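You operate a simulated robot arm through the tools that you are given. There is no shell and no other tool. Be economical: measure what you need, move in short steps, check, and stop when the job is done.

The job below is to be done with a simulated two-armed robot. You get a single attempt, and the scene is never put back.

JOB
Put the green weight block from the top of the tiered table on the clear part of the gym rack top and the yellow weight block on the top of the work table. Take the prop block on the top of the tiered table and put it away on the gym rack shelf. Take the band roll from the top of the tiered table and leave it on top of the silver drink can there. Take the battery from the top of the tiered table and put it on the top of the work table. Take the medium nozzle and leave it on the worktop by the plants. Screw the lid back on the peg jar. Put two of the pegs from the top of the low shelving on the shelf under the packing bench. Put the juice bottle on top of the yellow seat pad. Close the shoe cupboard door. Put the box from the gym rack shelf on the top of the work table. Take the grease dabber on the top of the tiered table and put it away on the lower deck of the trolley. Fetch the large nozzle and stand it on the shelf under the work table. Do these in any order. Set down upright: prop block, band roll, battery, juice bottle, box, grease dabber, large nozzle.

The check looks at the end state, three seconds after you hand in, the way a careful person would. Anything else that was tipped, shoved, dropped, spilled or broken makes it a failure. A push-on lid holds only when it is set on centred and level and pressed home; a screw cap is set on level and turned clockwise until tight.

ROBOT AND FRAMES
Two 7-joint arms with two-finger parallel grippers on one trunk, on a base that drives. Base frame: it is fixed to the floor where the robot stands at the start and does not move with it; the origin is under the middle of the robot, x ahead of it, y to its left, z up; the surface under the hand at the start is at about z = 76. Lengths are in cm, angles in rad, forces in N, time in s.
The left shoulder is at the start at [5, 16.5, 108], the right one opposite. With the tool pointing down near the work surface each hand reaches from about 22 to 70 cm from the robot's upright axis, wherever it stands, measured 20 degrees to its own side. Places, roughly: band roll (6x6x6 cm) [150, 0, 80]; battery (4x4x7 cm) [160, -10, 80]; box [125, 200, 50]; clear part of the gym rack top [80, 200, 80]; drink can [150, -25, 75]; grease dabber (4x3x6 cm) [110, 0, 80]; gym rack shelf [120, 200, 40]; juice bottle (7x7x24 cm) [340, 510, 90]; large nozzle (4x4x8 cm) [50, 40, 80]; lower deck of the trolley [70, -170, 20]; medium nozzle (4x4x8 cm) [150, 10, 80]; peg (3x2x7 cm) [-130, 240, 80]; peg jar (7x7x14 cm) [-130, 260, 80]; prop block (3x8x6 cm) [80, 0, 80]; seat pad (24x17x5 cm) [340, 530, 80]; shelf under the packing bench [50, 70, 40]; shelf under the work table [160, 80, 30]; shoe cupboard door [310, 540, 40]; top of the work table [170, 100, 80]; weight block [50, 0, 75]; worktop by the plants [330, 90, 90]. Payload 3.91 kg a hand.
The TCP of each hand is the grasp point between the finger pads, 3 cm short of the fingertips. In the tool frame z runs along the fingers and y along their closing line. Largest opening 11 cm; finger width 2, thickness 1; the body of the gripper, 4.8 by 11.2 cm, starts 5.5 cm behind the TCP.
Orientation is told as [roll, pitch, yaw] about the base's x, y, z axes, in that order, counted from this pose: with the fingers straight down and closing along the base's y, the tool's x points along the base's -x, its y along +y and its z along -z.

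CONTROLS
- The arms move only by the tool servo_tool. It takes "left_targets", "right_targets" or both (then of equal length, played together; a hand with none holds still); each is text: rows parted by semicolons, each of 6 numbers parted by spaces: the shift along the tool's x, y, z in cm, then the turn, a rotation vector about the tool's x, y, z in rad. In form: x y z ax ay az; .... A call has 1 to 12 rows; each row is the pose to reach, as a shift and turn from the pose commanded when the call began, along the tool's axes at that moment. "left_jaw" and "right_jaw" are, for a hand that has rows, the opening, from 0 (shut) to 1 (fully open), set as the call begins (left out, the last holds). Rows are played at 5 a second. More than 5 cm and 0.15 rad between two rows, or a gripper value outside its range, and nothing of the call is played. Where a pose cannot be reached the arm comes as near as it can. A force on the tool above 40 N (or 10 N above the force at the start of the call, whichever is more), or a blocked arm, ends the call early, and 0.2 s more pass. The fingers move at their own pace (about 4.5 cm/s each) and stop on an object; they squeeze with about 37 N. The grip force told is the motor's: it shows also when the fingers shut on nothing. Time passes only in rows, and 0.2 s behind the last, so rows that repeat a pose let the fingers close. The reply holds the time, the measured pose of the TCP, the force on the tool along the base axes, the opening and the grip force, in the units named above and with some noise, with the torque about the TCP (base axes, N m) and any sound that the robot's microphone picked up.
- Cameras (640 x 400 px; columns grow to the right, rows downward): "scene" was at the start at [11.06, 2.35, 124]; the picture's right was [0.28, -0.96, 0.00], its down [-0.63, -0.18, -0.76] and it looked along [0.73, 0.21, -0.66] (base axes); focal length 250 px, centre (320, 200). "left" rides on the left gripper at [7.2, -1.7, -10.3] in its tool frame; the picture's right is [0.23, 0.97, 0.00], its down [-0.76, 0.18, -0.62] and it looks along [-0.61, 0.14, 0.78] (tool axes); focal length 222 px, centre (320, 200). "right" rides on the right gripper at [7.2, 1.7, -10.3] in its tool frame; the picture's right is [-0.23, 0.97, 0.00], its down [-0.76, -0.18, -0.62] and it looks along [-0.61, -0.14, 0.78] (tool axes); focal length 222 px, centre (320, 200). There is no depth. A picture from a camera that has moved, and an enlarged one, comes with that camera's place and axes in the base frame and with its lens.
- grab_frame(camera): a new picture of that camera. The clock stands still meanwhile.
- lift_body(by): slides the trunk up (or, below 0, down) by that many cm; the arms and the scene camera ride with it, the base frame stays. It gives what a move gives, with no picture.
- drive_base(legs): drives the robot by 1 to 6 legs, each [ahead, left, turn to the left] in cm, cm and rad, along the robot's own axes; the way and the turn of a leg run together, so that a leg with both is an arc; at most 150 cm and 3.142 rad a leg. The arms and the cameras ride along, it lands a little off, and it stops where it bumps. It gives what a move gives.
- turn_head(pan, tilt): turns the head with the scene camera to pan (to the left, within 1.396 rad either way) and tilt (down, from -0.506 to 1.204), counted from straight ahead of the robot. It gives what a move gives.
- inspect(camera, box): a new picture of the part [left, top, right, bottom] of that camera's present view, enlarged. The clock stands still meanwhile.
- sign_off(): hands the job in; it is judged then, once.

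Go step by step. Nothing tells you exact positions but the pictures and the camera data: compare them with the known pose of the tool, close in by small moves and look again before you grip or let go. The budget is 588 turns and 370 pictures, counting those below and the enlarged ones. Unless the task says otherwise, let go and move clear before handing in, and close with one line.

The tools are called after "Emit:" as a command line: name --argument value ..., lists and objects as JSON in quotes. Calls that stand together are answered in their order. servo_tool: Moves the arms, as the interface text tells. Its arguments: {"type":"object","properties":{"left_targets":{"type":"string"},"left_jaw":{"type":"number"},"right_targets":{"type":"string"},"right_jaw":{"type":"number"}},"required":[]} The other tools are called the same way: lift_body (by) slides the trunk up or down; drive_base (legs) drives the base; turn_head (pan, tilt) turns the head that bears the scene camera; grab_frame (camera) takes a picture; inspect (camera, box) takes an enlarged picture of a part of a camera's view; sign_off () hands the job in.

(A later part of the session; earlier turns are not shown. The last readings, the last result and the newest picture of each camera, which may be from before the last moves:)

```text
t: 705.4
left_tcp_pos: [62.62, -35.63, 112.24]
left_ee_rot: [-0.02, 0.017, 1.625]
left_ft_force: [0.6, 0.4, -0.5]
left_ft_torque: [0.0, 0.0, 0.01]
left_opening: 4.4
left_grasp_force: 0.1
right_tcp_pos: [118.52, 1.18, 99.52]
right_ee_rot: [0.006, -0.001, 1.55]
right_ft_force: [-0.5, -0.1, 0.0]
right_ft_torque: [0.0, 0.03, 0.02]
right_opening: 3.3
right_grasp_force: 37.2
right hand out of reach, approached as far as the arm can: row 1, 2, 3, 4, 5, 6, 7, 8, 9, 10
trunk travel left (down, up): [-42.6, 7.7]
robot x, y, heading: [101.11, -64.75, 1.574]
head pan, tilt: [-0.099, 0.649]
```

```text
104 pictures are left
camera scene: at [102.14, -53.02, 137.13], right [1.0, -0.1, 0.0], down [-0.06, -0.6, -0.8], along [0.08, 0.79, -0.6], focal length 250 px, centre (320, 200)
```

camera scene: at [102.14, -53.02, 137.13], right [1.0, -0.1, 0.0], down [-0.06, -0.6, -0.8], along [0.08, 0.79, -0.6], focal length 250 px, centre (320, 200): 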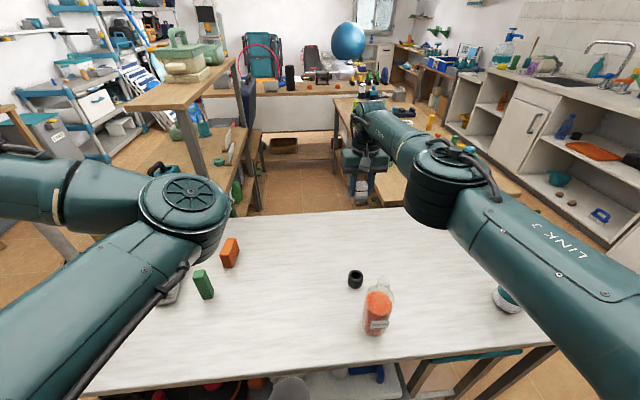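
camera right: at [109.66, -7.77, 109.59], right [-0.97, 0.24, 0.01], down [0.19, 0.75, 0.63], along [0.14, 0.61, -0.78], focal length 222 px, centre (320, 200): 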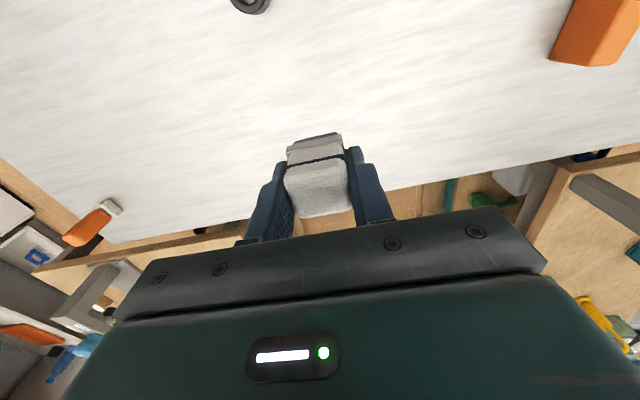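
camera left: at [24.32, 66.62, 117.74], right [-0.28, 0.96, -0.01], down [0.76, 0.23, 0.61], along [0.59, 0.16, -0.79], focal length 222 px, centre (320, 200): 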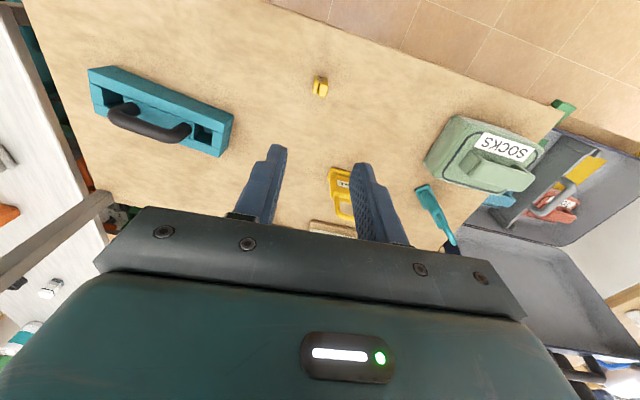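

Emit:
servo_tool --right_targets "0 1.5 3 0 0 0; 0 3 6 0 0 0; 0 4 8 0 0 0; 0 4 8 0 0 0; 1 4 8 0 0 0; 2 4 8 0 0 0; 3 4 8 0 0 0"

```text
t: 707.0
left_tcp_pos: [62.56, -35.51, 112.22]
left_ee_rot: [-0.02, 0.016, 1.625]
left_ft_force: [-0.3, -0.6, -0.7]
left_ft_torque: [-0.04, -0.01, 0.03]
left_opening: 4.41
left_grasp_force: 0.0
right_tcp_pos: [114.4, 0.35, 93.03]
right_ee_rot: [0.005, -0.003, 1.551]
right_ft_force: [1.0, 0.1, -0.4]
right_ft_torque: [0.01, -0.03, 0.01]
right_opening: 3.3
right_grasp_force: 36.9
right hand out of reach, approached as far as the arm can: row 1, 2, 3, 4, 5, 6
trunk travel left (down, up): [-42.6, 7.7]
robot x, y, heading: [101.33, -64.42, 1.573]
head pan, tilt: [-0.099, 0.649]
```

It is unlocking. Continue pulling back gently at this height.

Emit:
servo_tool --right_targets "1.5 0 0 0 0 0; 3 0 0 0 0 0; 5 0 0 0 0 0; 8 0 0 0 0 0; 12 0 0 0 0 0; 16 0 0 0 0 0; 20 0 0 0 0 0; 24 0 0 0 0 0; 28 -1 0 0 0 0; 32 -2 0 0 0 0"

```text
t: 709.2
left_tcp_pos: [62.7, -35.64, 112.2]
left_ee_rot: [-0.018, 0.016, 1.626]
left_ft_force: [-0.4, -0.4, -0.5]
left_ft_torque: [0.01, 0.0, -0.02]
left_opening: 4.42
left_grasp_force: 0.1
right_tcp_pos: [115.88, -31.61, 93.13]
right_ee_rot: [0.005, -0.002, 1.551]
right_ft_force: [0.2, -0.1, -1.2]
right_ft_torque: [0.03, -0.03, -0.02]
right_opening: 3.32
right_grasp_force: 36.6
trunk travel left (down, up): [-42.6, 7.7]
robot x, y, heading: [101.12, -64.63, 1.573]
head pan, tilt: [-0.099, 0.649]
```

Right arm recovered. Now back off, turn around toward the trolley and look at its lower deck.

Emit:
drive_base --legs '[[-14, 0, 0], [0, 0, -1.57], [0, 0, -1.57], [0, -24, 0]]'

Emit:
turn_head --pan -0.2 --tilt 0.75

Emit:
grab_frame --camera "scene"

```text
t: 720.6
left_tcp_pos: [115.03, -108.14, 112.17]
left_ee_rot: [-0.016, 0.015, -1.55]
left_ft_force: [-0.4, 0.2, -0.5]
left_ft_torque: [0.01, -0.01, 0.0]
left_opening: 4.39
left_grasp_force: 0.1
right_tcp_pos: [61.66, -110.42, 93.14]
right_ee_rot: [0.005, -0.003, -1.624]
right_ft_force: [-0.7, 0.3, -1.1]
right_ft_torque: [0.02, -0.01, -0.03]
right_opening: 3.33
right_grasp_force: 36.4
trunk travel left (down, up): [-42.6, 7.7]
robot x, y, heading: [77.29, -77.92, -1.603]
head pan, tilt: [-0.099, 0.649]
```

```text
t: 721.2
left_tcp_pos: [115.03, -108.24, 112.15]
left_ee_rot: [-0.018, 0.016, -1.551]
left_ft_force: [0.2, 0.1, 0.6]
left_ft_torque: [0.04, 0.02, 0.01]
left_opening: 4.38
left_grasp_force: 0.2
right_tcp_pos: [61.64, -110.37, 93.2]
right_ee_rot: [0.005, -0.001, -1.624]
right_ft_force: [0.2, 0.0, -1.3]
right_ft_torque: [0.0, -0.02, -0.01]
right_opening: 3.33
right_grasp_force: 36.9
trunk travel left (down, up): [-42.6, 7.7]
robot x, y, heading: [77.29, -78.03, -1.6]
head pan, tilt: [-0.201, 0.75]
```

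```text
103 pictures are left
camera scene: at [75.39, -88.84, 136.27], right [-0.97, 0.23, 0.0], down [0.16, 0.66, -0.73], along [-0.17, -0.71, -0.68], focal length 250 px, centre (320, 200)
```

scene: 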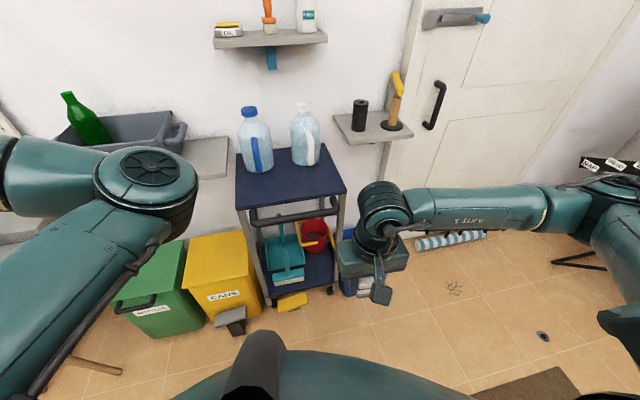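

Emit:
inspect --camera "scene" --box '[220, 180, 360, 320]'

```text
2.86 times, centred on (290, 250) of scene
camera zoom: at [75.39, -88.84, 136.27], right [-0.97, 0.23, 0.0], down [0.16, 0.66, -0.73], along [-0.17, -0.71, -0.68], focal length 715 px, centre (406, 57)
```

zoom: 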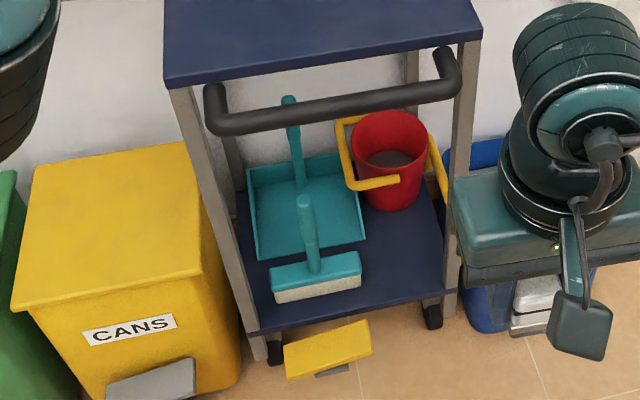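

The lower deck has a free spot at ~[58.5,-156] (z≈20), but the handle/top deck require a tilted hand. I'll first set the dabber on the free front part of the trolley's top deck and re-grip it tilted.

Emit:
drive_base --legs '[[15, 0, 0.03]]'

Emit:
servo_tool --right_targets "-4 0 0 0 0 0; -8 0 0 0 0 0; -12 0 0 0 0 0; -16 0 0 0 0 0; -20 0 0 0 0 0; -24 0 0 0 0 0; -27 0 0 0 0 0; -27 0 0 0 0 0"

Emit:
grab_frame --camera "right"

```text
t: 722.6
left_tcp_pos: [115.72, -121.67, 112.31]
left_ee_rot: [-0.021, 0.018, -1.519]
left_ft_force: [0.8, 0.1, 0.4]
left_ft_torque: [0.03, 0.01, 0.01]
left_opening: 4.39
left_grasp_force: 0.0
right_tcp_pos: [62.44, -125.63, 93.15]
right_ee_rot: [0.005, 0.0, -1.592]
right_ft_force: [-0.2, -0.5, -0.3]
right_ft_torque: [0.01, 0.04, -0.01]
right_opening: 3.32
right_grasp_force: 36.3
trunk travel left (down, up): [-42.6, 7.7]
robot x, y, heading: [77.47, -92.67, -1.569]
head pan, tilt: [-0.201, 0.75]
```

```text
t: 724.4
left_tcp_pos: [115.68, -121.73, 112.16]
left_ee_rot: [-0.02, 0.015, -1.519]
left_ft_force: [-0.6, 0.0, 0.3]
left_ft_torque: [0.0, -0.02, -0.04]
left_opening: 4.4
left_grasp_force: 0.0
right_tcp_pos: [62.04, -152.29, 93.02]
right_ee_rot: [0.005, -0.003, -1.594]
right_ft_force: [-0.5, -0.2, 0.2]
right_ft_torque: [0.0, 0.02, 0.02]
right_opening: 3.31
right_grasp_force: 36.7
trunk travel left (down, up): [-42.6, 7.7]
robot x, y, heading: [77.2, -92.73, -1.569]
head pan, tilt: [-0.201, 0.75]
```

```text
101 pictures are left
camera right: at [63.63, -145.08, 103.38], right [0.97, -0.25, 0.01], down [-0.2, -0.76, 0.62], along [-0.15, -0.61, -0.78], focal length 222 px, centre (320, 200)
```

right: 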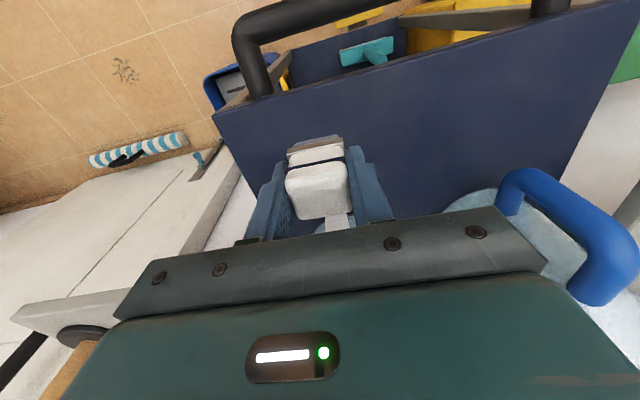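

Emit:
servo_tool --right_targets "-4.5 0 0 0 0 0; -4.5 0 4 0 0 0; -4.5 0 7 0 0 0; -4.5 0 8 0 0 0; -4.5 0 8.6 0 0 0; -4.5 0 9.2 0 0 0; -4.5 0 9.8 0 0 0; -4.5 0 10.4 0 0 0; -4.5 0 11 0 0 0; -4.5 0 11.6 0 0 0"

```text
t: 725.1
left_tcp_pos: [115.78, -121.52, 112.3]
left_ee_rot: [-0.018, 0.015, -1.52]
left_ft_force: [-0.5, -0.4, -0.4]
left_ft_torque: [0.05, -0.03, 0.0]
left_opening: 4.42
left_grasp_force: 0.0
right_tcp_pos: [62.19, -157.29, 89.77]
right_ee_rot: [0.008, -0.027, -1.585]
right_ft_force: [-0.2, 6.1, 21.8]
right_ft_torque: [-1.23, 0.09, -0.1]
right_opening: 3.33
right_grasp_force: 36.9
right hand out of reach, approached as far as the arm can: row 3
trunk travel left (down, up): [-42.6, 7.7]
robot x, y, heading: [76.94, -92.38, -1.566]
head pan, tilt: [-0.201, 0.75]
stopped in row 3 (right hand): the force on the tool passed its limit at 54 N (the readings are from after the stop); the commanded pose is now the measured one
```

Emit:
servo_tool --right_targets "0 0 -0.5 0 0.025 0; 0 0 -0.5 0 0.025 0"

Emit:
inspect --camera "right" --box '[200, 60, 440, 240]'

```text
t: 725.7
left_tcp_pos: [115.77, -121.59, 112.15]
left_ee_rot: [-0.02, 0.015, -1.519]
left_ft_force: [0.7, 0.1, 0.3]
left_ft_torque: [-0.02, -0.02, -0.02]
left_opening: 4.38
left_grasp_force: 0.1
right_tcp_pos: [62.21, -156.79, 89.84]
right_ee_rot: [0.009, 0.003, -1.586]
right_ft_force: [2.2, -0.2, 9.7]
right_ft_torque: [-0.31, 0.19, 0.11]
right_opening: 3.34
right_grasp_force: 36.9
right hand out of reach, approached as far as the arm can: row 1, 2
trunk travel left (down, up): [-42.6, 7.7]
robot x, y, heading: [77.02, -92.56, -1.572]
head pan, tilt: [-0.201, 0.75]
```

```text
2.22 times, centred on (320, 150) of right
camera zoom: at [63.78, -149.62, 100.17], right [0.97, -0.24, 0.01], down [-0.2, -0.76, 0.62], along [-0.14, -0.6, -0.79], focal length 494 px, centre (320, 311)
```

zoom: 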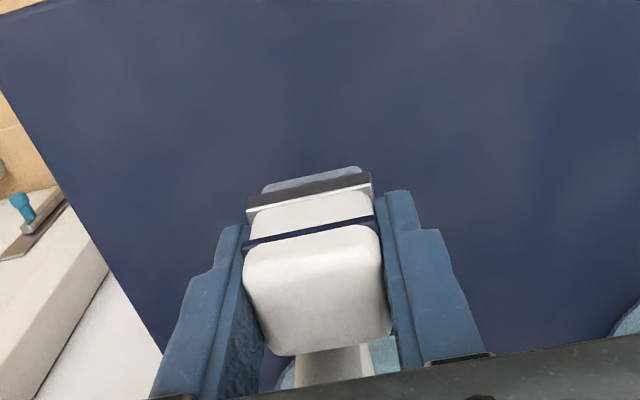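

The dabber isn't on the deck yet: the gripper is touching the jug behind. I raise and pull back, and check the jug.

Emit:
servo_tool --right_targets "0.5 0 -1.5 0 0 0; 2 0 -4 0 0 0; 5 0 -5 0 0 0; 8 0 -5 0 0 0; 12 0 -5 0 0 0"

Emit:
inspect --camera "scene" --box '[180, 70, 420, 230]'

```text
t: 726.9
left_tcp_pos: [115.6, -121.57, 112.18]
left_ee_rot: [-0.018, 0.016, -1.519]
left_ft_force: [0.5, -0.7, 0.2]
left_ft_torque: [0.03, -0.02, 0.04]
left_opening: 4.37
left_grasp_force: 0.1
right_tcp_pos: [62.24, -144.75, 94.67]
right_ee_rot: [0.01, 0.005, -1.588]
right_ft_force: [-0.6, 0.5, 0.3]
right_ft_torque: [-0.01, 0.0, -0.04]
right_opening: 3.31
right_grasp_force: 36.9
trunk travel left (down, up): [-42.6, 7.7]
robot x, y, heading: [77.38, -92.59, -1.571]
head pan, tilt: [-0.201, 0.75]
```

```text
2.50 times, centred on (300, 150) of scene
camera zoom: at [75.45, -103.53, 136.28], right [-0.98, 0.2, 0.0], down [0.14, 0.67, -0.73], along [-0.15, -0.72, -0.68], focal length 626 px, centre (370, 325)
```

zoom: 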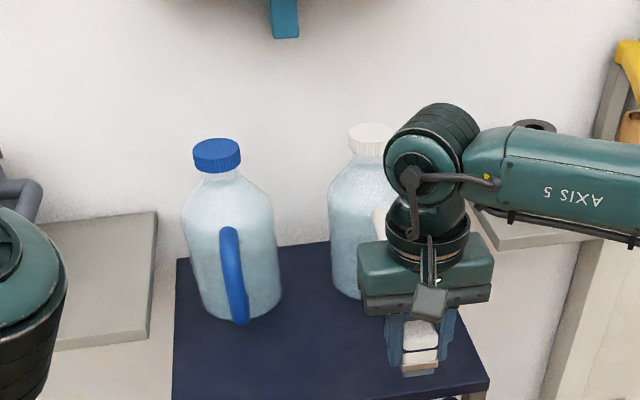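

Jugs are fine. Place nearer the front edge: y≈-153.3.

Emit:
servo_tool --right_targets "-4 0 0 0 0 0; -8.6 0 0 0 0 0; -8.6 0 4 0 0 0; -8.6 0 8 0 0 0; -8.6 0 9.4 0 0 0; -8.6 0 9.9 0 0 0; -8.6 0 10.4 0 0 0; -8.6 0 10.8 0 0 0"

Emit:
inspect --camera "right" --box '[200, 60, 440, 240]'

```text
t: 728.7
left_tcp_pos: [115.75, -121.54, 112.39]
left_ee_rot: [-0.019, 0.014, -1.519]
left_ft_force: [0.8, 0.0, -0.3]
left_ft_torque: [-0.03, 0.0, -0.02]
left_opening: 4.39
left_grasp_force: 0.1
right_tcp_pos: [62.16, -153.38, 84.32]
right_ee_rot: [0.011, -0.004, -1.589]
right_ft_force: [-3.7, 0.2, 26.3]
right_ft_torque: [0.05, 0.35, -0.01]
right_opening: 3.34
right_grasp_force: 36.7
trunk travel left (down, up): [-42.6, 7.7]
robot x, y, heading: [77.29, -92.45, -1.567]
head pan, tilt: [-0.201, 0.75]
```

```text
2.22 times, centred on (320, 150) of right
camera zoom: at [63.9, -146.13, 94.56], right [0.97, -0.24, 0.01], down [-0.2, -0.76, 0.62], along [-0.14, -0.61, -0.78], focal length 494 px, centre (320, 311)
```

zoom: 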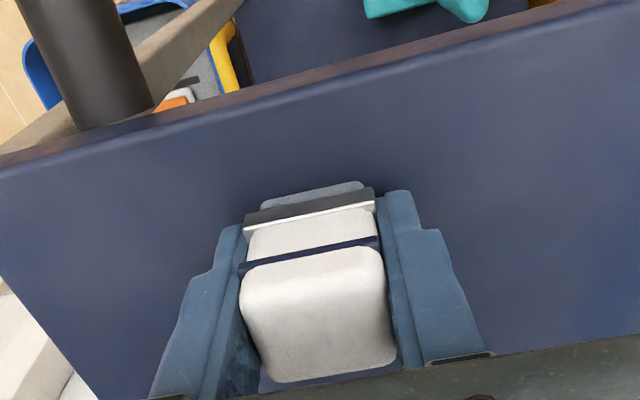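

Now it is on the deck. Ease, release, rise and tilt the hand for the re-grip.

Emit:
servo_tool --right_targets "0 0 -0.3 0 0 0; 0 0 -0.3 0 0 0"

Emit:
servo_tool --right_targets "0 0 0 0 0 0; 0 0 0 0 0 0; 0 0 0 0 0 0; 0 0 -4 0 0 0; 0 0 -8 0 0 0; 2 0 -9 0 -0.12 0; 4 0 -9 0 -0.24 0; 6 0 -9 0 -0.36 0; 6.5 0 -9 0 -0.5 0; 6.5 0 -9 0 -0.55 0" --right_jaw 0.6

Emit:
grab_frame --camera "right"

```text
t: 729.3
left_tcp_pos: [115.87, -121.55, 112.26]
left_ee_rot: [-0.021, 0.014, -1.517]
left_ft_force: [-0.8, 0.2, 0.3]
left_ft_torque: [-0.01, 0.0, 0.01]
left_opening: 4.44
left_grasp_force: 0.0
right_tcp_pos: [62.37, -153.26, 84.21]
right_ee_rot: [0.011, 0.004, -1.587]
right_ft_force: [-1.0, -5.4, 14.3]
right_ft_torque: [-0.2, 0.17, 0.06]
right_opening: 3.3
right_grasp_force: 37.2
trunk travel left (down, up): [-42.6, 7.7]
robot x, y, heading: [77.5, -92.82, -1.574]
head pan, tilt: [-0.201, 0.75]
```

```text
t: 731.5
left_tcp_pos: [115.75, -121.51, 112.1]
left_ee_rot: [-0.018, 0.015, -1.519]
left_ft_force: [-0.2, -0.4, 0.3]
left_ft_torque: [0.0, -0.01, 0.0]
left_opening: 4.42
left_grasp_force: 0.1
right_tcp_pos: [62.41, -146.85, 93.24]
right_ee_rot: [0.013, -0.547, -1.592]
right_ft_force: [-0.6, -0.6, 0.0]
right_ft_torque: [0.01, 0.01, -0.01]
right_opening: 6.61
right_grasp_force: 0.0
trunk travel left (down, up): [-42.6, 7.7]
robot x, y, heading: [76.99, -92.14, -1.568]
head pan, tilt: [-0.201, 0.75]
```

```text
97 pictures are left
camera right: at [64.06, -135.25, 98.27], right [0.97, -0.21, 0.13], down [-0.19, -0.32, 0.93], along [-0.15, -0.92, -0.35], focal length 222 px, centre (320, 200)
```

right: 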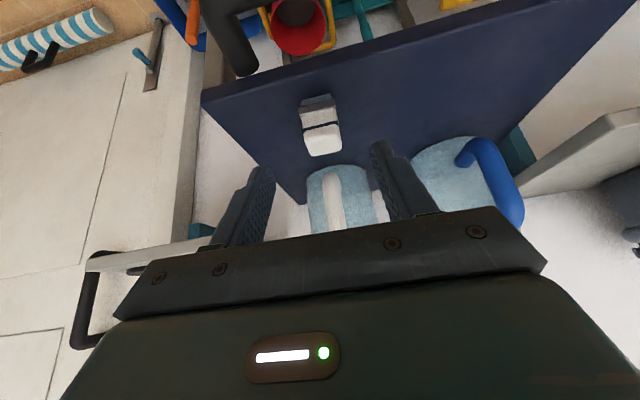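

Emit:
servo_tool --right_targets "-0.4 0 4 0 0 0; -0.7 0 8 0 0 0; -1.05 0 11.6 0 0 0; -1.05 0 11.6 0 0 0"

Emit:
servo_tool --right_targets "0 0 0 0 0 0; 0 0 0 0 0 0; 0 0 0 0 0 0; 0 0 0 0 0 0; 0 0 0 0 0 0" --right_jaw 0

Emit:
inspect --camera "right" --box '[200, 60, 440, 240]'

```text
t: 732.5
left_tcp_pos: [115.82, -121.59, 112.3]
left_ee_rot: [-0.019, 0.016, -1.519]
left_ft_force: [0.3, -0.1, 0.2]
left_ft_torque: [0.0, 0.03, 0.0]
left_opening: 4.4
left_grasp_force: 0.0
right_tcp_pos: [62.22, -153.92, 84.09]
right_ee_rot: [0.011, -0.548, -1.59]
right_ft_force: [1.4, -0.5, 4.8]
right_ft_torque: [-0.06, 0.22, -0.05]
right_opening: 6.57
right_grasp_force: 0.0
trunk travel left (down, up): [-42.6, 7.7]
robot x, y, heading: [77.09, -92.6, -1.57]
head pan, tilt: [-0.201, 0.75]
```

```text
t: 733.7
left_tcp_pos: [115.7, -121.65, 112.22]
left_ee_rot: [-0.019, 0.016, -1.519]
left_ft_force: [-0.3, 0.2, -0.7]
left_ft_torque: [-0.04, -0.01, 0.02]
left_opening: 4.41
left_grasp_force: 0.1
right_tcp_pos: [62.2, -153.91, 84.18]
right_ee_rot: [0.01, -0.547, -1.592]
right_ft_force: [-2.3, -0.5, 9.3]
right_ft_torque: [-0.07, 0.3, 0.07]
right_opening: 3.33
right_grasp_force: 36.9
trunk travel left (down, up): [-42.6, 7.7]
robot x, y, heading: [77.17, -92.63, -1.568]
head pan, tilt: [-0.201, 0.75]
```

```text
2.22 times, centred on (320, 150) of right
camera zoom: at [63.96, -142.25, 89.12], right [0.97, -0.21, 0.13], down [-0.19, -0.32, 0.93], along [-0.15, -0.92, -0.35], focal length 494 px, centre (320, 311)
```

zoom: 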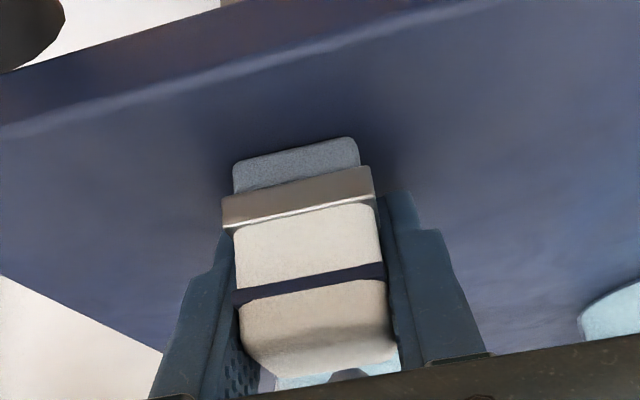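

Gripped with tilt. Lift, retract, then lower the trunk.

Emit:
servo_tool --right_targets "-1.3 0 -2.1 0 0 0; -2.6 0 -4.3 0 0 0; 0.8 0 -6.4 0 0 0; 4.2 0 -8.5 0 0 0; 7.6 0 -10.6 0 0 0; 11 0 -12.7 0 0 0; 14.4 0 -14.8 0 0 0; 17.8 0 -16.9 0 0 0; 20 0 -18.2 0 0 0"

Emit:
lift_body --by -38

Emit:
inspect --camera "scene" --box '[160, 60, 480, 320]'

```text
t: 735.7
left_tcp_pos: [115.75, -121.59, 112.26]
left_ee_rot: [-0.021, 0.016, -1.52]
left_ft_force: [0.7, 1.0, 0.0]
left_ft_torque: [-0.03, -0.05, 0.03]
left_opening: 4.42
left_grasp_force: 0.1
right_tcp_pos: [62.73, -127.27, 89.16]
right_ee_rot: [0.01, -0.546, -1.592]
right_ft_force: [-0.2, 0.0, -0.2]
right_ft_torque: [0.02, -0.02, 0.03]
right_opening: 3.38
right_grasp_force: 36.6
trunk travel left (down, up): [-42.6, 7.7]
robot x, y, heading: [76.98, -92.63, -1.564]
head pan, tilt: [-0.201, 0.75]
```

```text
t: 739.0
left_tcp_pos: [115.65, -121.66, 75.48]
left_ee_rot: [-0.02, 0.017, -1.521]
left_ft_force: [0.0, 0.1, -0.3]
left_ft_torque: [0.01, -0.01, -0.01]
left_opening: 4.4
left_grasp_force: 0.0
right_tcp_pos: [62.71, -127.3, 53.07]
right_ee_rot: [0.014, -0.551, -1.586]
right_ft_force: [-1.6, 1.1, 10.7]
right_ft_torque: [1.39, -0.22, 0.27]
right_opening: 3.34
right_grasp_force: 36.8
trunk travel left (down, up): [-5.9, 44.4]
robot x, y, heading: [76.66, -92.76, -1.569]
head pan, tilt: [-0.201, 0.75]
stopped: the force on the tool passed its limit at 65 N (the readings are from after the stop); the commanded pose is now the measured one
```

```text
1.54 times, centred on (320, 190) of scene
camera zoom: at [75.49, -103.56, 99.59], right [-0.98, 0.2, 0.0], down [0.14, 0.67, -0.73], along [-0.15, -0.72, -0.68], focal length 385 px, centre (320, 215)
```

zoom: 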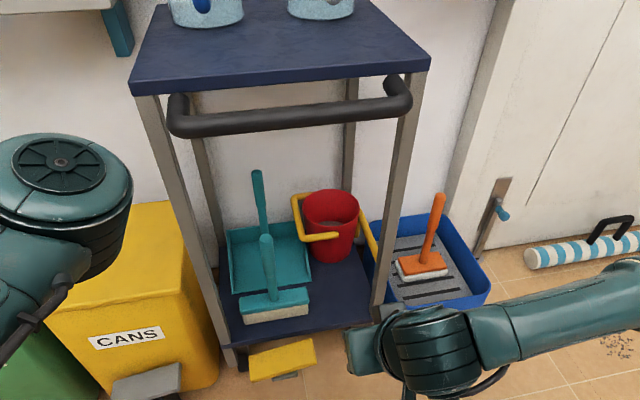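

The hand (its camera bracket) touches my own base when low and close. I raise a touch, move it forward, then lower in front of the trolley.

Emit:
lift_body --by 1.5

Emit:
servo_tool --right_targets "-3.4 0 2.1 0 0 0; -6.8 0 4.2 0 0 0; -10.2 0 6.3 0 0 0; -8 0 9.8 0 0 0; -6 0 13.3 0 0 0; -4 0 16.8 0 0 0; -2 0 20.3 0 0 0; 0 0 23.8 0 0 0; 1.8 0 27 0 0 0; 1.8 0 27 0 0 0"

Emit:
grab_frame --camera "right"

```text
t: 739.6
left_tcp_pos: [115.82, -121.63, 76.95]
left_ee_rot: [-0.02, 0.018, -1.52]
left_ft_force: [-0.5, 0.1, -0.2]
left_ft_torque: [0.0, -0.03, 0.0]
left_opening: 4.41
left_grasp_force: 0.1
right_tcp_pos: [62.74, -127.33, 54.31]
right_ee_rot: [0.014, -0.55, -1.588]
right_ft_force: [-0.4, -0.3, 0.4]
right_ft_torque: [-0.01, 0.04, 0.01]
right_opening: 3.33
right_grasp_force: 36.3
trunk travel left (down, up): [-7.4, 42.9]
robot x, y, heading: [76.77, -92.83, -1.567]
head pan, tilt: [-0.201, 0.75]
```

```text
t: 741.8
left_tcp_pos: [115.84, -121.6, 77.01]
left_ee_rot: [-0.017, 0.018, -1.519]
left_ft_force: [-0.8, -0.3, 0.3]
left_ft_torque: [-0.01, -0.01, 0.02]
left_opening: 4.43
left_grasp_force: 0.0
right_tcp_pos: [63.02, -139.94, 30.55]
right_ee_rot: [0.014, -0.55, -1.587]
right_ft_force: [0.1, 0.7, 1.1]
right_ft_torque: [0.02, 0.03, -0.01]
right_opening: 3.33
right_grasp_force: 37.0
trunk travel left (down, up): [-7.4, 42.9]
robot x, y, heading: [77.15, -92.78, -1.57]
head pan, tilt: [-0.201, 0.75]
```

```text
94 pictures are left
camera right: at [64.77, -128.36, 35.52], right [0.97, -0.2, 0.13], down [-0.19, -0.32, 0.93], along [-0.15, -0.93, -0.35], focal length 222 px, centre (320, 200)
```

right: 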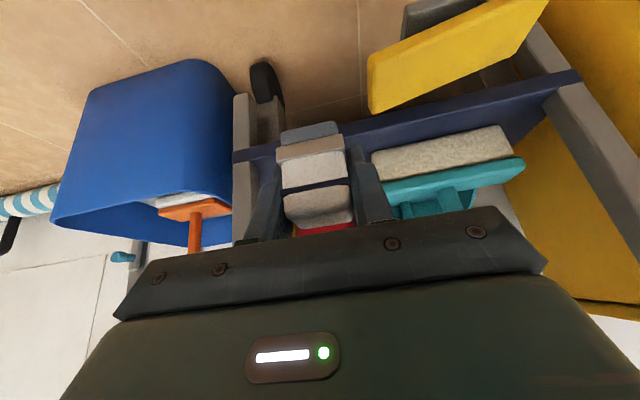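

Emit:
servo_tool --right_targets "-3.3 -0.8 2 0 0 0; -6.6 -1.5 4 0 0 0; -9.9 -2.2 6.1 0 0 0; -13.2 -2.2 8.1 0 0 0; -13.2 -2.2 8.1 0 0 0"

Emit:
grab_frame --camera "right"

```text
t: 743.0
left_tcp_pos: [115.81, -121.68, 76.98]
left_ee_rot: [-0.019, 0.016, -1.52]
left_ft_force: [0.2, 0.0, 0.3]
left_ft_torque: [-0.02, -0.02, 0.0]
left_opening: 4.41
left_grasp_force: 0.1
right_tcp_pos: [60.45, -154.65, 30.88]
right_ee_rot: [0.016, -0.549, -1.589]
right_ft_force: [-1.0, -0.2, -1.3]
right_ft_torque: [0.01, 0.02, -0.01]
right_opening: 3.33
right_grasp_force: 37.0
right hand out of reach, approached as far as the arm can: row 4, 5
trunk travel left (down, up): [-7.4, 42.9]
robot x, y, heading: [77.32, -92.99, -1.572]
head pan, tilt: [-0.201, 0.75]
```

```text
93 pictures are left
camera right: at [62.14, -143.01, 35.81], right [0.97, -0.2, 0.13], down [-0.19, -0.32, 0.93], along [-0.15, -0.93, -0.35], focal length 222 px, centre (320, 200)
```

right: 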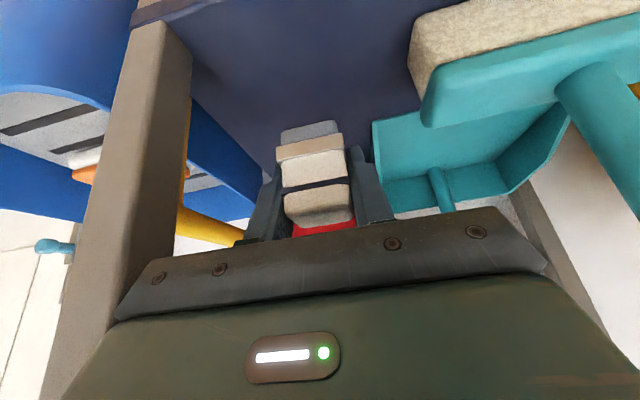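

Spot is clear. Lower the last part with the trunk.

Emit:
lift_body --by -5.8

Emit:
servo_tool --right_targets "0.2 0 0.35 0 0 0; 0.4 0 0.7 0 0 0; 0.6 0 1.05 0 0 0; 0.8 0 1.4 0 0 0"

Emit:
inspect --camera "right" --box '[200, 60, 440, 240]'

```text
t: 744.0
left_tcp_pos: [115.74, -121.69, 71.17]
left_ee_rot: [-0.019, 0.016, -1.52]
left_ft_force: [-0.3, 0.1, -0.3]
left_ft_torque: [-0.04, 0.0, -0.03]
left_opening: 4.39
left_grasp_force: 0.0
right_tcp_pos: [60.44, -154.64, 24.93]
right_ee_rot: [0.014, -0.55, -1.589]
right_ft_force: [-0.3, -0.2, -0.7]
right_ft_torque: [-0.01, 0.03, -0.02]
right_opening: 3.33
right_grasp_force: 37.4
trunk travel left (down, up): [-1.6, 48.7]
robot x, y, heading: [77.27, -92.31, -1.574]
head pan, tilt: [-0.201, 0.75]
```

```text
t: 745.0
left_tcp_pos: [115.78, -121.71, 71.23]
left_ee_rot: [-0.021, 0.017, -1.519]
left_ft_force: [0.3, -1.0, -0.8]
left_ft_torque: [0.0, 0.05, 0.01]
left_opening: 4.37
left_grasp_force: 0.1
right_tcp_pos: [60.29, -153.99, 24.41]
right_ee_rot: [0.015, -0.551, -1.588]
right_ft_force: [0.3, -0.3, -0.5]
right_ft_torque: [0.01, 0.02, -0.01]
right_opening: 3.32
right_grasp_force: 37.3
right hand out of reach, approached as far as the arm can: row 1, 2, 3, 4
trunk travel left (down, up): [-1.6, 48.7]
robot x, y, heading: [77.09, -92.71, -1.568]
head pan, tilt: [-0.201, 0.75]
```

```text
2.22 times, centred on (320, 150) of right
camera zoom: at [62.05, -142.38, 29.27], right [0.97, -0.2, 0.13], down [-0.19, -0.32, 0.93], along [-0.15, -0.92, -0.35], focal length 494 px, centre (320, 311)
```

zoom: 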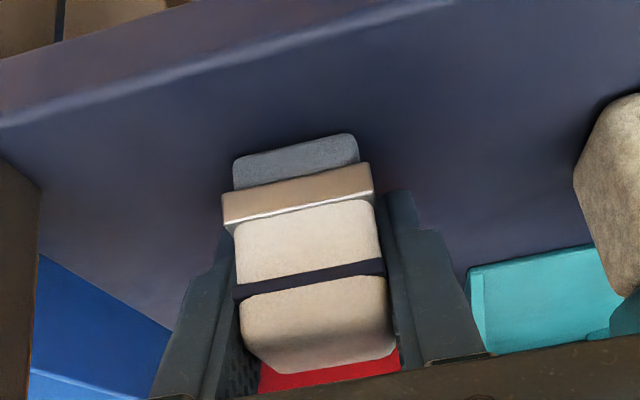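

Emit:
lift_body --by -0.4

Emit:
lift_body --by -0.4

```text
t: 745.5
left_tcp_pos: [115.76, -121.59, 70.9]
left_ee_rot: [-0.019, 0.017, -1.518]
left_ft_force: [-0.3, 0.5, -0.1]
left_ft_torque: [-0.01, 0.01, -0.01]
left_opening: 4.37
left_grasp_force: 0.0
right_tcp_pos: [60.46, -154.3, 24.21]
right_ee_rot: [0.013, -0.554, -1.584]
right_ft_force: [0.1, 2.8, 16.5]
right_ft_torque: [0.23, 0.24, -0.06]
right_opening: 3.31
right_grasp_force: 37.1
trunk travel left (down, up): [-1.2, 49.1]
robot x, y, heading: [77.3, -92.48, -1.573]
head pan, tilt: [-0.201, 0.75]
```

```text
t: 746.0
left_tcp_pos: [115.74, -121.49, 70.39]
left_ee_rot: [-0.018, 0.016, -1.52]
left_ft_force: [0.3, 0.7, -0.5]
left_ft_torque: [-0.03, 0.04, 0.02]
left_opening: 4.4
left_grasp_force: 0.2
right_tcp_pos: [60.4, -154.53, 24.13]
right_ee_rot: [0.014, -0.562, -1.589]
right_ft_force: [0.0, 0.2, 13.6]
right_ft_torque: [0.14, 0.2, -0.04]
right_opening: 3.35
right_grasp_force: 37.2
trunk travel left (down, up): [-0.9, 49.4]
robot x, y, heading: [77.18, -92.3, -1.573]
head pan, tilt: [-0.201, 0.75]
stopped: the force on the tool passed its limit at 44 N (the readings are from after the stop); the commanded pose is now the measured one
```

Contact. Raise 0.4, release and withdraw along the tool axis.

Emit:
lift_body --by 0.4

Emit:
servo_tool --right_targets "0 0 0 0 0 0; 0 0 0 0 0 0; 0 0 0 0 0 0; 0 0 -3 0 0 0; 0 0 -7 0 0 0; 0 0 -11 0 0 0; 1 0 -15 0 0 0" --right_jaw 0.45

Emit:
grab_frame --camera "right"

```text
t: 746.5
left_tcp_pos: [115.7, -121.67, 70.87]
left_ee_rot: [-0.021, 0.015, -1.52]
left_ft_force: [-0.5, 0.7, 0.8]
left_ft_torque: [0.03, -0.02, 0.01]
left_opening: 4.42
left_grasp_force: 0.0
right_tcp_pos: [60.41, -154.12, 24.14]
right_ee_rot: [0.014, -0.554, -1.588]
right_ft_force: [-0.3, 1.3, 1.0]
right_ft_torque: [0.03, 0.01, 0.0]
right_opening: 3.32
right_grasp_force: 36.7
trunk travel left (down, up): [-1.3, 49.0]
robot x, y, heading: [77.16, -92.77, -1.569]
head pan, tilt: [-0.201, 0.75]
```

```text
t: 748.1
left_tcp_pos: [115.66, -121.65, 70.92]
left_ee_rot: [-0.021, 0.017, -1.521]
left_ft_force: [0.8, 0.0, 0.3]
left_ft_torque: [0.05, -0.02, -0.02]
left_opening: 4.42
left_grasp_force: 0.2
right_tcp_pos: [60.13, -145.72, 36.04]
right_ee_rot: [0.013, -0.554, -1.589]
right_ft_force: [0.5, 0.3, -0.5]
right_ft_torque: [0.04, -0.01, 0.01]
right_opening: 4.96
right_grasp_force: 0.1
trunk travel left (down, up): [-1.3, 49.0]
robot x, y, heading: [77.14, -92.51, -1.567]
head pan, tilt: [-0.201, 0.75]
```

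```text
91 pictures are left
camera right: at [61.81, -134.07, 41.01], right [0.97, -0.2, 0.13], down [-0.19, -0.32, 0.93], along [-0.15, -0.93, -0.35], focal length 222 px, centre (320, 200)
```

right: 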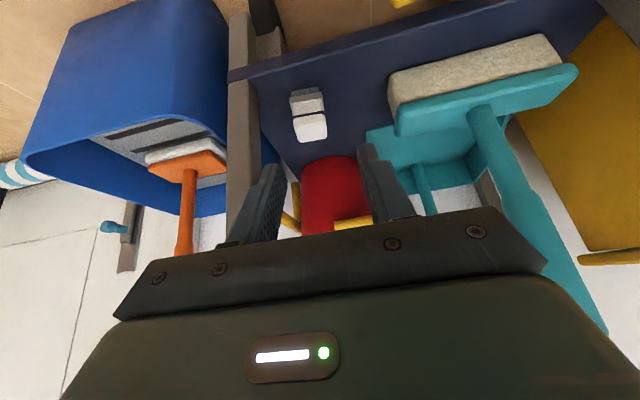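

Dabber stands upright on the lower deck. Retract and raise; next the prop block and green weight.

Emit:
servo_tool --right_targets "3.4 0 -2.1 0 0 0; 6.8 0 -4.2 0 0 0; 10.2 0 -6.3 0 0 0"

Emit:
lift_body --by 38

Emit:
servo_tool --right_targets "0 0 -3 0 0.14 0; 0 0 -6 0 0.28 0; 0 0 -9 0 0.42 0; 0 0 -11 0 0.55 0; 0 0 -11 0 0.55 0"

Emit:
drive_base --legs '[[-15, -3, 0], [0, 0, 1.57], [0, 0, 1.57]]'

Emit:
turn_head --pan -0.1 --tilt 0.7

Emit:
grab_frame --camera "scene"

```text
t: 748.9
left_tcp_pos: [115.72, -121.63, 70.91]
left_ee_rot: [-0.021, 0.017, -1.521]
left_ft_force: [-0.5, -1.1, -0.4]
left_ft_torque: [0.02, 0.04, 0.01]
left_opening: 4.39
left_grasp_force: 0.1
right_tcp_pos: [60.48, -133.73, 36.34]
right_ee_rot: [0.014, -0.557, -1.587]
right_ft_force: [-0.6, 0.9, 0.6]
right_ft_torque: [-0.03, -0.01, 0.04]
right_opening: 4.94
right_grasp_force: 0.0
trunk travel left (down, up): [-1.3, 49.0]
robot x, y, heading: [77.08, -92.36, -1.568]
head pan, tilt: [-0.201, 0.75]
```

```text
t: 752.6
left_tcp_pos: [115.71, -121.76, 108.79]
left_ee_rot: [-0.02, 0.017, -1.521]
left_ft_force: [-0.6, -0.2, -0.2]
left_ft_torque: [0.0, 0.0, 0.01]
left_opening: 4.41
left_grasp_force: 0.1
right_tcp_pos: [60.47, -133.79, 74.32]
right_ee_rot: [0.014, -0.553, -1.589]
right_ft_force: [0.2, -0.2, 0.3]
right_ft_torque: [-0.02, -0.02, 0.03]
right_opening: 4.95
right_grasp_force: 0.1
trunk travel left (down, up): [-39.3, 11.0]
robot x, y, heading: [76.97, -92.62, -1.572]
head pan, tilt: [-0.201, 0.75]
```

```text
t: 753.8
left_tcp_pos: [115.74, -121.63, 108.86]
left_ee_rot: [-0.02, 0.017, -1.52]
left_ft_force: [0.4, 0.2, -0.1]
left_ft_torque: [0.01, 0.0, 0.02]
left_opening: 4.4
left_grasp_force: 0.1
right_tcp_pos: [60.34, -127.75, 83.68]
right_ee_rot: [0.013, -0.005, -1.579]
right_ft_force: [-0.9, 0.4, -0.3]
right_ft_torque: [-0.01, 0.03, 0.0]
right_opening: 4.97
right_grasp_force: 0.0
trunk travel left (down, up): [-39.3, 11.0]
robot x, y, heading: [77.05, -91.96, -1.568]
head pan, tilt: [-0.201, 0.75]
```

```text
t: 762.8
left_tcp_pos: [34.98, -49.32, 108.78]
left_ee_rot: [-0.019, 0.017, 1.642]
left_ft_force: [0.2, 0.0, 0.4]
left_ft_torque: [-0.01, 0.01, -0.02]
left_opening: 4.4
left_grasp_force: 0.0
right_tcp_pos: [90.23, -42.05, 83.48]
right_ee_rot: [0.013, -0.006, 1.58]
right_ft_force: [0.4, 0.3, 0.4]
right_ft_torque: [0.01, 0.0, -0.05]
right_opening: 4.94
right_grasp_force: 0.1
trunk travel left (down, up): [-39.3, 11.0]
robot x, y, heading: [73.97, -77.55, 1.592]
head pan, tilt: [-0.201, 0.75]
```

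```text
t: 763.5
left_tcp_pos: [35.01, -49.3, 108.86]
left_ee_rot: [-0.019, 0.017, 1.643]
left_ft_force: [0.4, 0.0, 0.4]
left_ft_torque: [0.0, 0.01, -0.06]
left_opening: 4.44
left_grasp_force: 0.1
right_tcp_pos: [90.26, -42.08, 83.62]
right_ee_rot: [0.012, -0.005, 1.581]
right_ft_force: [0.6, 0.3, 0.3]
right_ft_torque: [0.02, -0.01, 0.01]
right_opening: 4.96
right_grasp_force: 0.0
trunk travel left (down, up): [-39.3, 11.0]
robot x, y, heading: [74.38, -77.42, 1.59]
head pan, tilt: [-0.099, 0.7]
```

```text
90 pictures are left
camera scene: at [74.81, -66.27, 133.4], right [1.0, -0.08, 0.0], down [-0.05, -0.64, -0.76], along [0.06, 0.76, -0.64], focal length 250 px, centre (320, 200)
```

scene: 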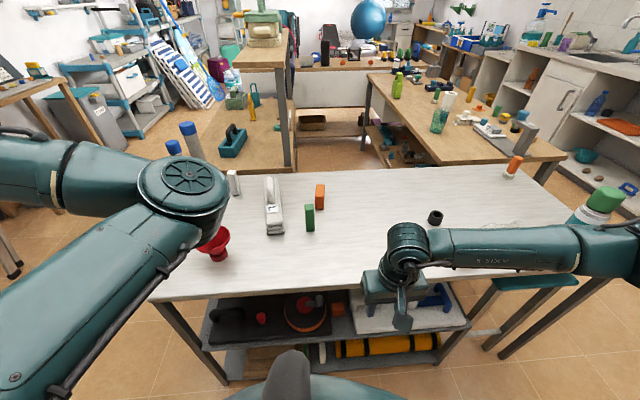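

Prop at ~[79.5,-1], green ~[76,-12]. Right hand (tilted grip for the low shelf) takes the prop first.

Emit:
lift_body --by -8

Emit:
drive_base --legs '[[12, 8, -0.02]]'

Emit:
servo_tool --right_targets "-4 0 -4 0 -0.05 0; -8 0.3 -7 0 -0.15 0; -12 0.6 -9 0 -0.25 0; -16 1 -10 0 -0.35 0; -20 1.3 -10 0 -0.45 0; -23 1.6 -10 0 -0.52 0; -25 1.6 -10 0 -0.52 0" --right_jaw 0.7

Emit:
grab_frame --camera "right"

```text
t: 764.7
left_tcp_pos: [35.01, -49.24, 100.93]
left_ee_rot: [-0.018, 0.016, 1.643]
left_ft_force: [1.4, -0.3, 0.7]
left_ft_torque: [-0.06, -0.01, 0.0]
left_opening: 4.38
left_grasp_force: 0.1
right_tcp_pos: [90.32, -41.87, 75.55]
right_ee_rot: [0.011, -0.005, 1.582]
right_ft_force: [-0.3, 0.3, -0.1]
right_ft_torque: [0.0, 0.0, -0.01]
right_opening: 4.95
right_grasp_force: 0.0
trunk travel left (down, up): [-31.3, 19.0]
robot x, y, heading: [74.03, -77.82, 1.592]
head pan, tilt: [-0.099, 0.7]
```

```text
t: 766.0
left_tcp_pos: [28.46, -37.76, 100.84]
left_ee_rot: [-0.02, 0.016, 1.621]
left_ft_force: [-0.5, 0.0, -0.2]
left_ft_torque: [0.0, 0.01, 0.01]
left_opening: 4.39
left_grasp_force: 0.1
right_tcp_pos: [84.11, -33.1, 75.04]
right_ee_rot: [-0.004, 0.042, 1.571]
right_ft_force: [-0.6, -1.8, 0.8]
right_ft_torque: [-0.03, 0.0, -0.01]
right_opening: 4.92
right_grasp_force: 0.1
trunk travel left (down, up): [-31.3, 19.0]
robot x, y, heading: [66.75, -66.52, 1.568]
head pan, tilt: [-0.099, 0.7]
stopped in leg 1: the force on the tool passed its limit at 85 N (the readings are from after the stop); the commanded pose is now the measured one
```

```text
refused: row 1 steps farther than a row can; nothing moved
```

```text
89 pictures are left
camera right: at [82.31, -39.95, 85.7], right [-0.97, 0.23, -0.01], down [0.17, 0.79, 0.59], along [0.14, 0.57, -0.81], focal length 222 px, centre (320, 200)
```

right: 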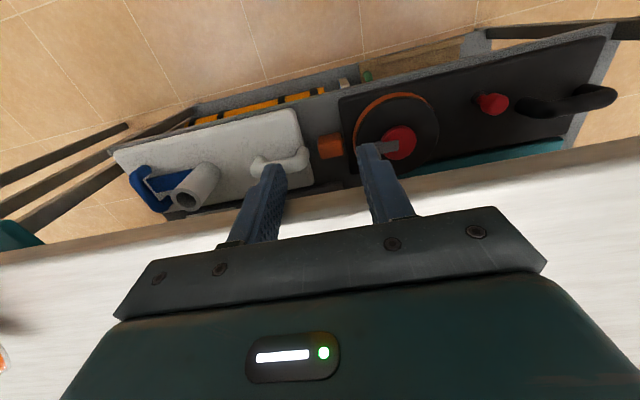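

My lowered right hand bumped the table edge. I back off, raise it, and check nothing moved.

Emit:
drive_base --legs '[[-4, 0, 0]]'

Emit:
servo_tool --right_targets "0 0 -4.5 0 0 0; 0 0 -9 0 0 0; 0 0 -13.5 0 0 0; 0 0 -18 0 -0.04 0"

Emit:
turn_head --pan -0.35 --tilt 0.6

Emit:
grab_frame --camera "scene"

```text
t: 766.9
left_tcp_pos: [28.44, -41.77, 100.97]
left_ee_rot: [-0.019, 0.016, 1.621]
left_ft_force: [-0.6, -0.3, 0.4]
left_ft_torque: [0.0, 0.02, -0.01]
left_opening: 4.4
left_grasp_force: 0.0
right_tcp_pos: [84.05, -37.14, 75.18]
right_ee_rot: [-0.004, 0.037, 1.57]
right_ft_force: [0.6, -0.1, -0.5]
right_ft_torque: [0.01, 0.02, 0.01]
right_opening: 4.95
right_grasp_force: 0.1
trunk travel left (down, up): [-31.3, 19.0]
robot x, y, heading: [66.93, -70.67, 1.571]
head pan, tilt: [-0.099, 0.7]
```

```text
t: 767.9
left_tcp_pos: [28.41, -41.77, 100.88]
left_ee_rot: [-0.02, 0.016, 1.621]
left_ft_force: [-1.3, 0.8, 0.4]
left_ft_torque: [-0.02, -0.01, -0.01]
left_opening: 4.43
left_grasp_force: 0.0
right_tcp_pos: [84.28, -36.24, 93.37]
right_ee_rot: [-0.005, 0.0, 1.57]
right_ft_force: [-0.9, 0.3, 0.1]
right_ft_torque: [-0.02, 0.0, 0.03]
right_opening: 4.94
right_grasp_force: 0.1
trunk travel left (down, up): [-31.3, 19.0]
robot x, y, heading: [67.06, -71.03, 1.569]
head pan, tilt: [-0.099, 0.7]
```

```text
t: 768.7
left_tcp_pos: [28.4, -41.73, 100.9]
left_ee_rot: [-0.019, 0.017, 1.622]
left_ft_force: [-0.2, -0.8, 0.0]
left_ft_torque: [-0.01, -0.02, 0.04]
left_opening: 4.41
left_grasp_force: 0.1
right_tcp_pos: [84.26, -36.19, 93.07]
right_ee_rot: [-0.005, 0.001, 1.571]
right_ft_force: [0.0, -0.4, -0.6]
right_ft_torque: [0.0, 0.02, -0.02]
right_opening: 4.93
right_grasp_force: 0.1
trunk travel left (down, up): [-31.3, 19.0]
robot x, y, heading: [66.82, -70.98, 1.573]
head pan, tilt: [-0.351, 0.6]
```

```text
88 pictures are left
camera scene: at [70.06, -59.67, 126.26], right [0.94, -0.34, 0.0], down [-0.19, -0.53, -0.82], along [0.28, 0.77, -0.57], focal length 250 px, centre (320, 200)
```

scene: 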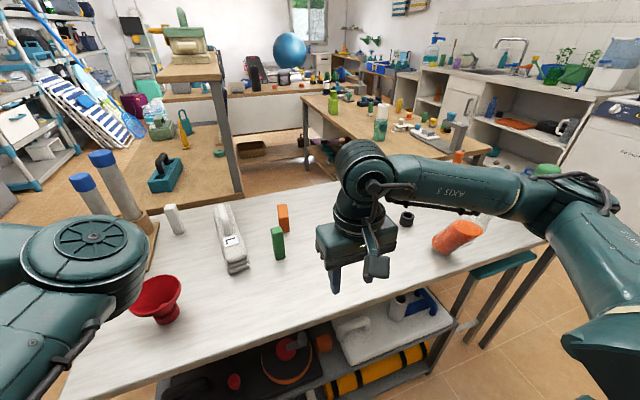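

Emit:
inspect --camera "scene" --box '[380, 160, 560, 280]'

```text
3.33 times, centred on (470, 220) of scene
camera zoom: at [70.06, -59.67, 126.26], right [0.94, -0.34, 0.0], down [-0.19, -0.53, -0.82], along [0.28, 0.77, -0.57], focal length 834 px, centre (-180, 133)
```

zoom: 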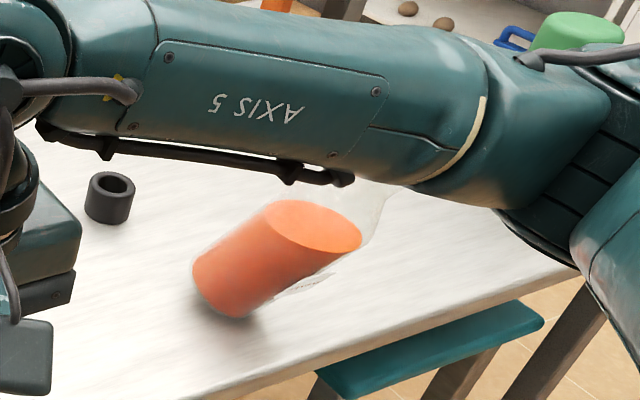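

The orange bottle on the table got tipped over by my arm; I must stand it back up (it was at ~[118.5,-24.7]). I move alongside it for a close look.

Emit:
drive_base --legs '[[0, -50, 0]]'

Emit:
turn_head --pan 0.0 --tilt 0.9

Emit:
grab_frame --camera "scene"

Emit:
grab_frame --camera "right"

```text
t: 773.5
left_tcp_pos: [78.62, -41.56, 100.9]
left_ee_rot: [-0.019, 0.017, 1.609]
left_ft_force: [0.2, 0.4, -1.0]
left_ft_torque: [0.0, -0.01, 0.0]
left_opening: 4.37
left_grasp_force: 0.0
right_tcp_pos: [134.51, -36.78, 93.4]
right_ee_rot: [-0.004, 0.002, 1.558]
right_ft_force: [0.0, 0.0, -0.2]
right_ft_torque: [-0.01, 0.0, 0.03]
right_opening: 4.98
right_grasp_force: 0.1
trunk travel left (down, up): [-31.3, 19.0]
robot x, y, heading: [116.78, -71.22, 1.561]
head pan, tilt: [-0.351, 0.6]
```

```text
t: 774.4
left_tcp_pos: [78.55, -41.65, 100.82]
left_ee_rot: [-0.018, 0.016, 1.609]
left_ft_force: [-0.3, -0.1, 0.5]
left_ft_torque: [0.04, -0.01, 0.01]
left_opening: 4.41
left_grasp_force: 0.0
right_tcp_pos: [134.42, -36.81, 93.21]
right_ee_rot: [-0.003, 0.001, 1.559]
right_ft_force: [0.0, 0.8, 0.1]
right_ft_torque: [0.0, 0.02, 0.0]
right_opening: 4.97
right_grasp_force: 0.0
trunk travel left (down, up): [-31.3, 19.0]
robot x, y, heading: [116.95, -71.28, 1.559]
head pan, tilt: [0.0, 0.901]
```

```text
86 pictures are left
camera scene: at [117.01, -60.73, 123.79], right [1.0, -0.01, 0.0], down [-0.01, -0.78, -0.62], along [0.01, 0.62, -0.78], focal length 250 px, centre (320, 200)
```

scene: 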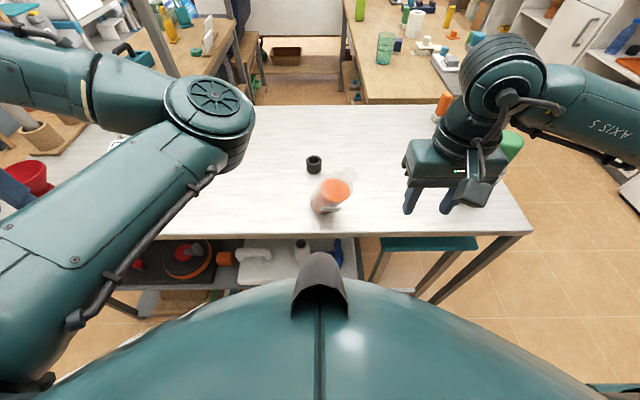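

```text
85 pictures are left
camera right: at [132.62, -43.9, 103.58], right [-0.97, 0.24, 0.0], down [0.18, 0.76, 0.62], along [0.15, 0.6, -0.78], focal length 222 px, centre (320, 200)
```

right: 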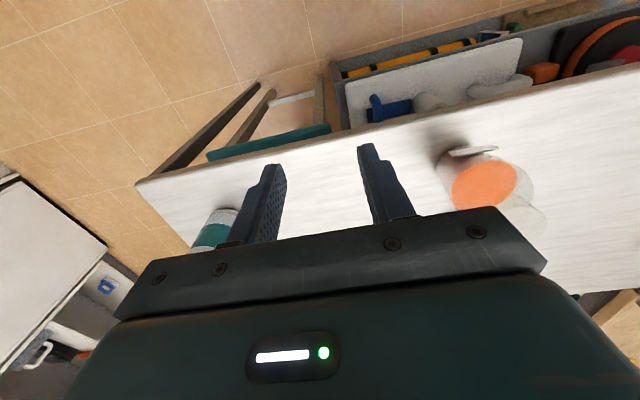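

Emit:
inspect --camera "scene" --box '[270, 140, 400, 240]'

```text
4.00 times, centred on (335, 190) of scene
camera zoom: at [117.01, -60.73, 123.79], right [1.0, -0.01, 0.0], down [-0.01, -0.78, -0.62], along [0.01, 0.62, -0.78], focal length 1001 px, centre (260, 240)
```

zoom: 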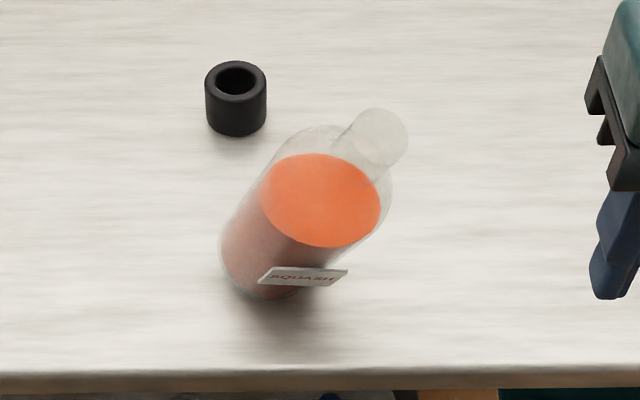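

Emit:
servo_tool --right_targets "0 0 0 0 0 0; 0 0 0 0 0 0; 0 0 0 0 0 0"

Emit:
inspect --camera "scene" --box '[270, 140, 400, 240]'

```text
t: 775.2
left_tcp_pos: [78.53, -41.53, 100.82]
left_ee_rot: [-0.018, 0.016, 1.608]
left_ft_force: [0.2, -0.3, -0.5]
left_ft_torque: [-0.02, 0.01, -0.05]
left_opening: 4.39
left_grasp_force: 0.0
right_tcp_pos: [134.43, -36.69, 93.3]
right_ee_rot: [-0.006, 0.002, 1.559]
right_ft_force: [-0.5, -0.5, 0.6]
right_ft_torque: [-0.01, 0.02, 0.02]
right_opening: 4.92
right_grasp_force: 0.1
trunk travel left (down, up): [-31.3, 19.0]
robot x, y, heading: [116.45, -71.24, 1.553]
head pan, tilt: [0.0, 0.901]
```

```text
4.00 times, centred on (335, 190) of scene
camera zoom: at [117.0, -60.74, 123.78], right [1.0, -0.01, 0.0], down [-0.01, -0.78, -0.62], along [0.01, 0.62, -0.78], focal length 1001 px, centre (260, 240)
```

zoom: 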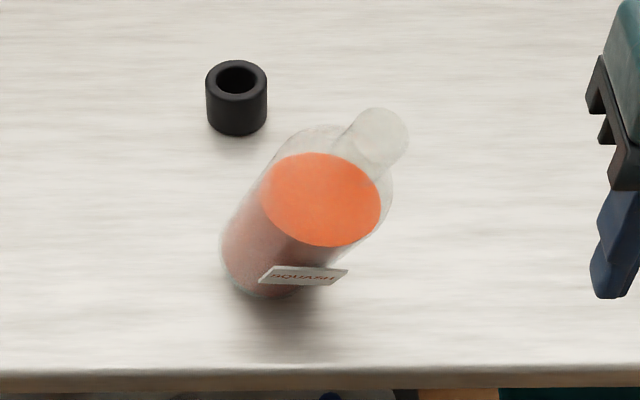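

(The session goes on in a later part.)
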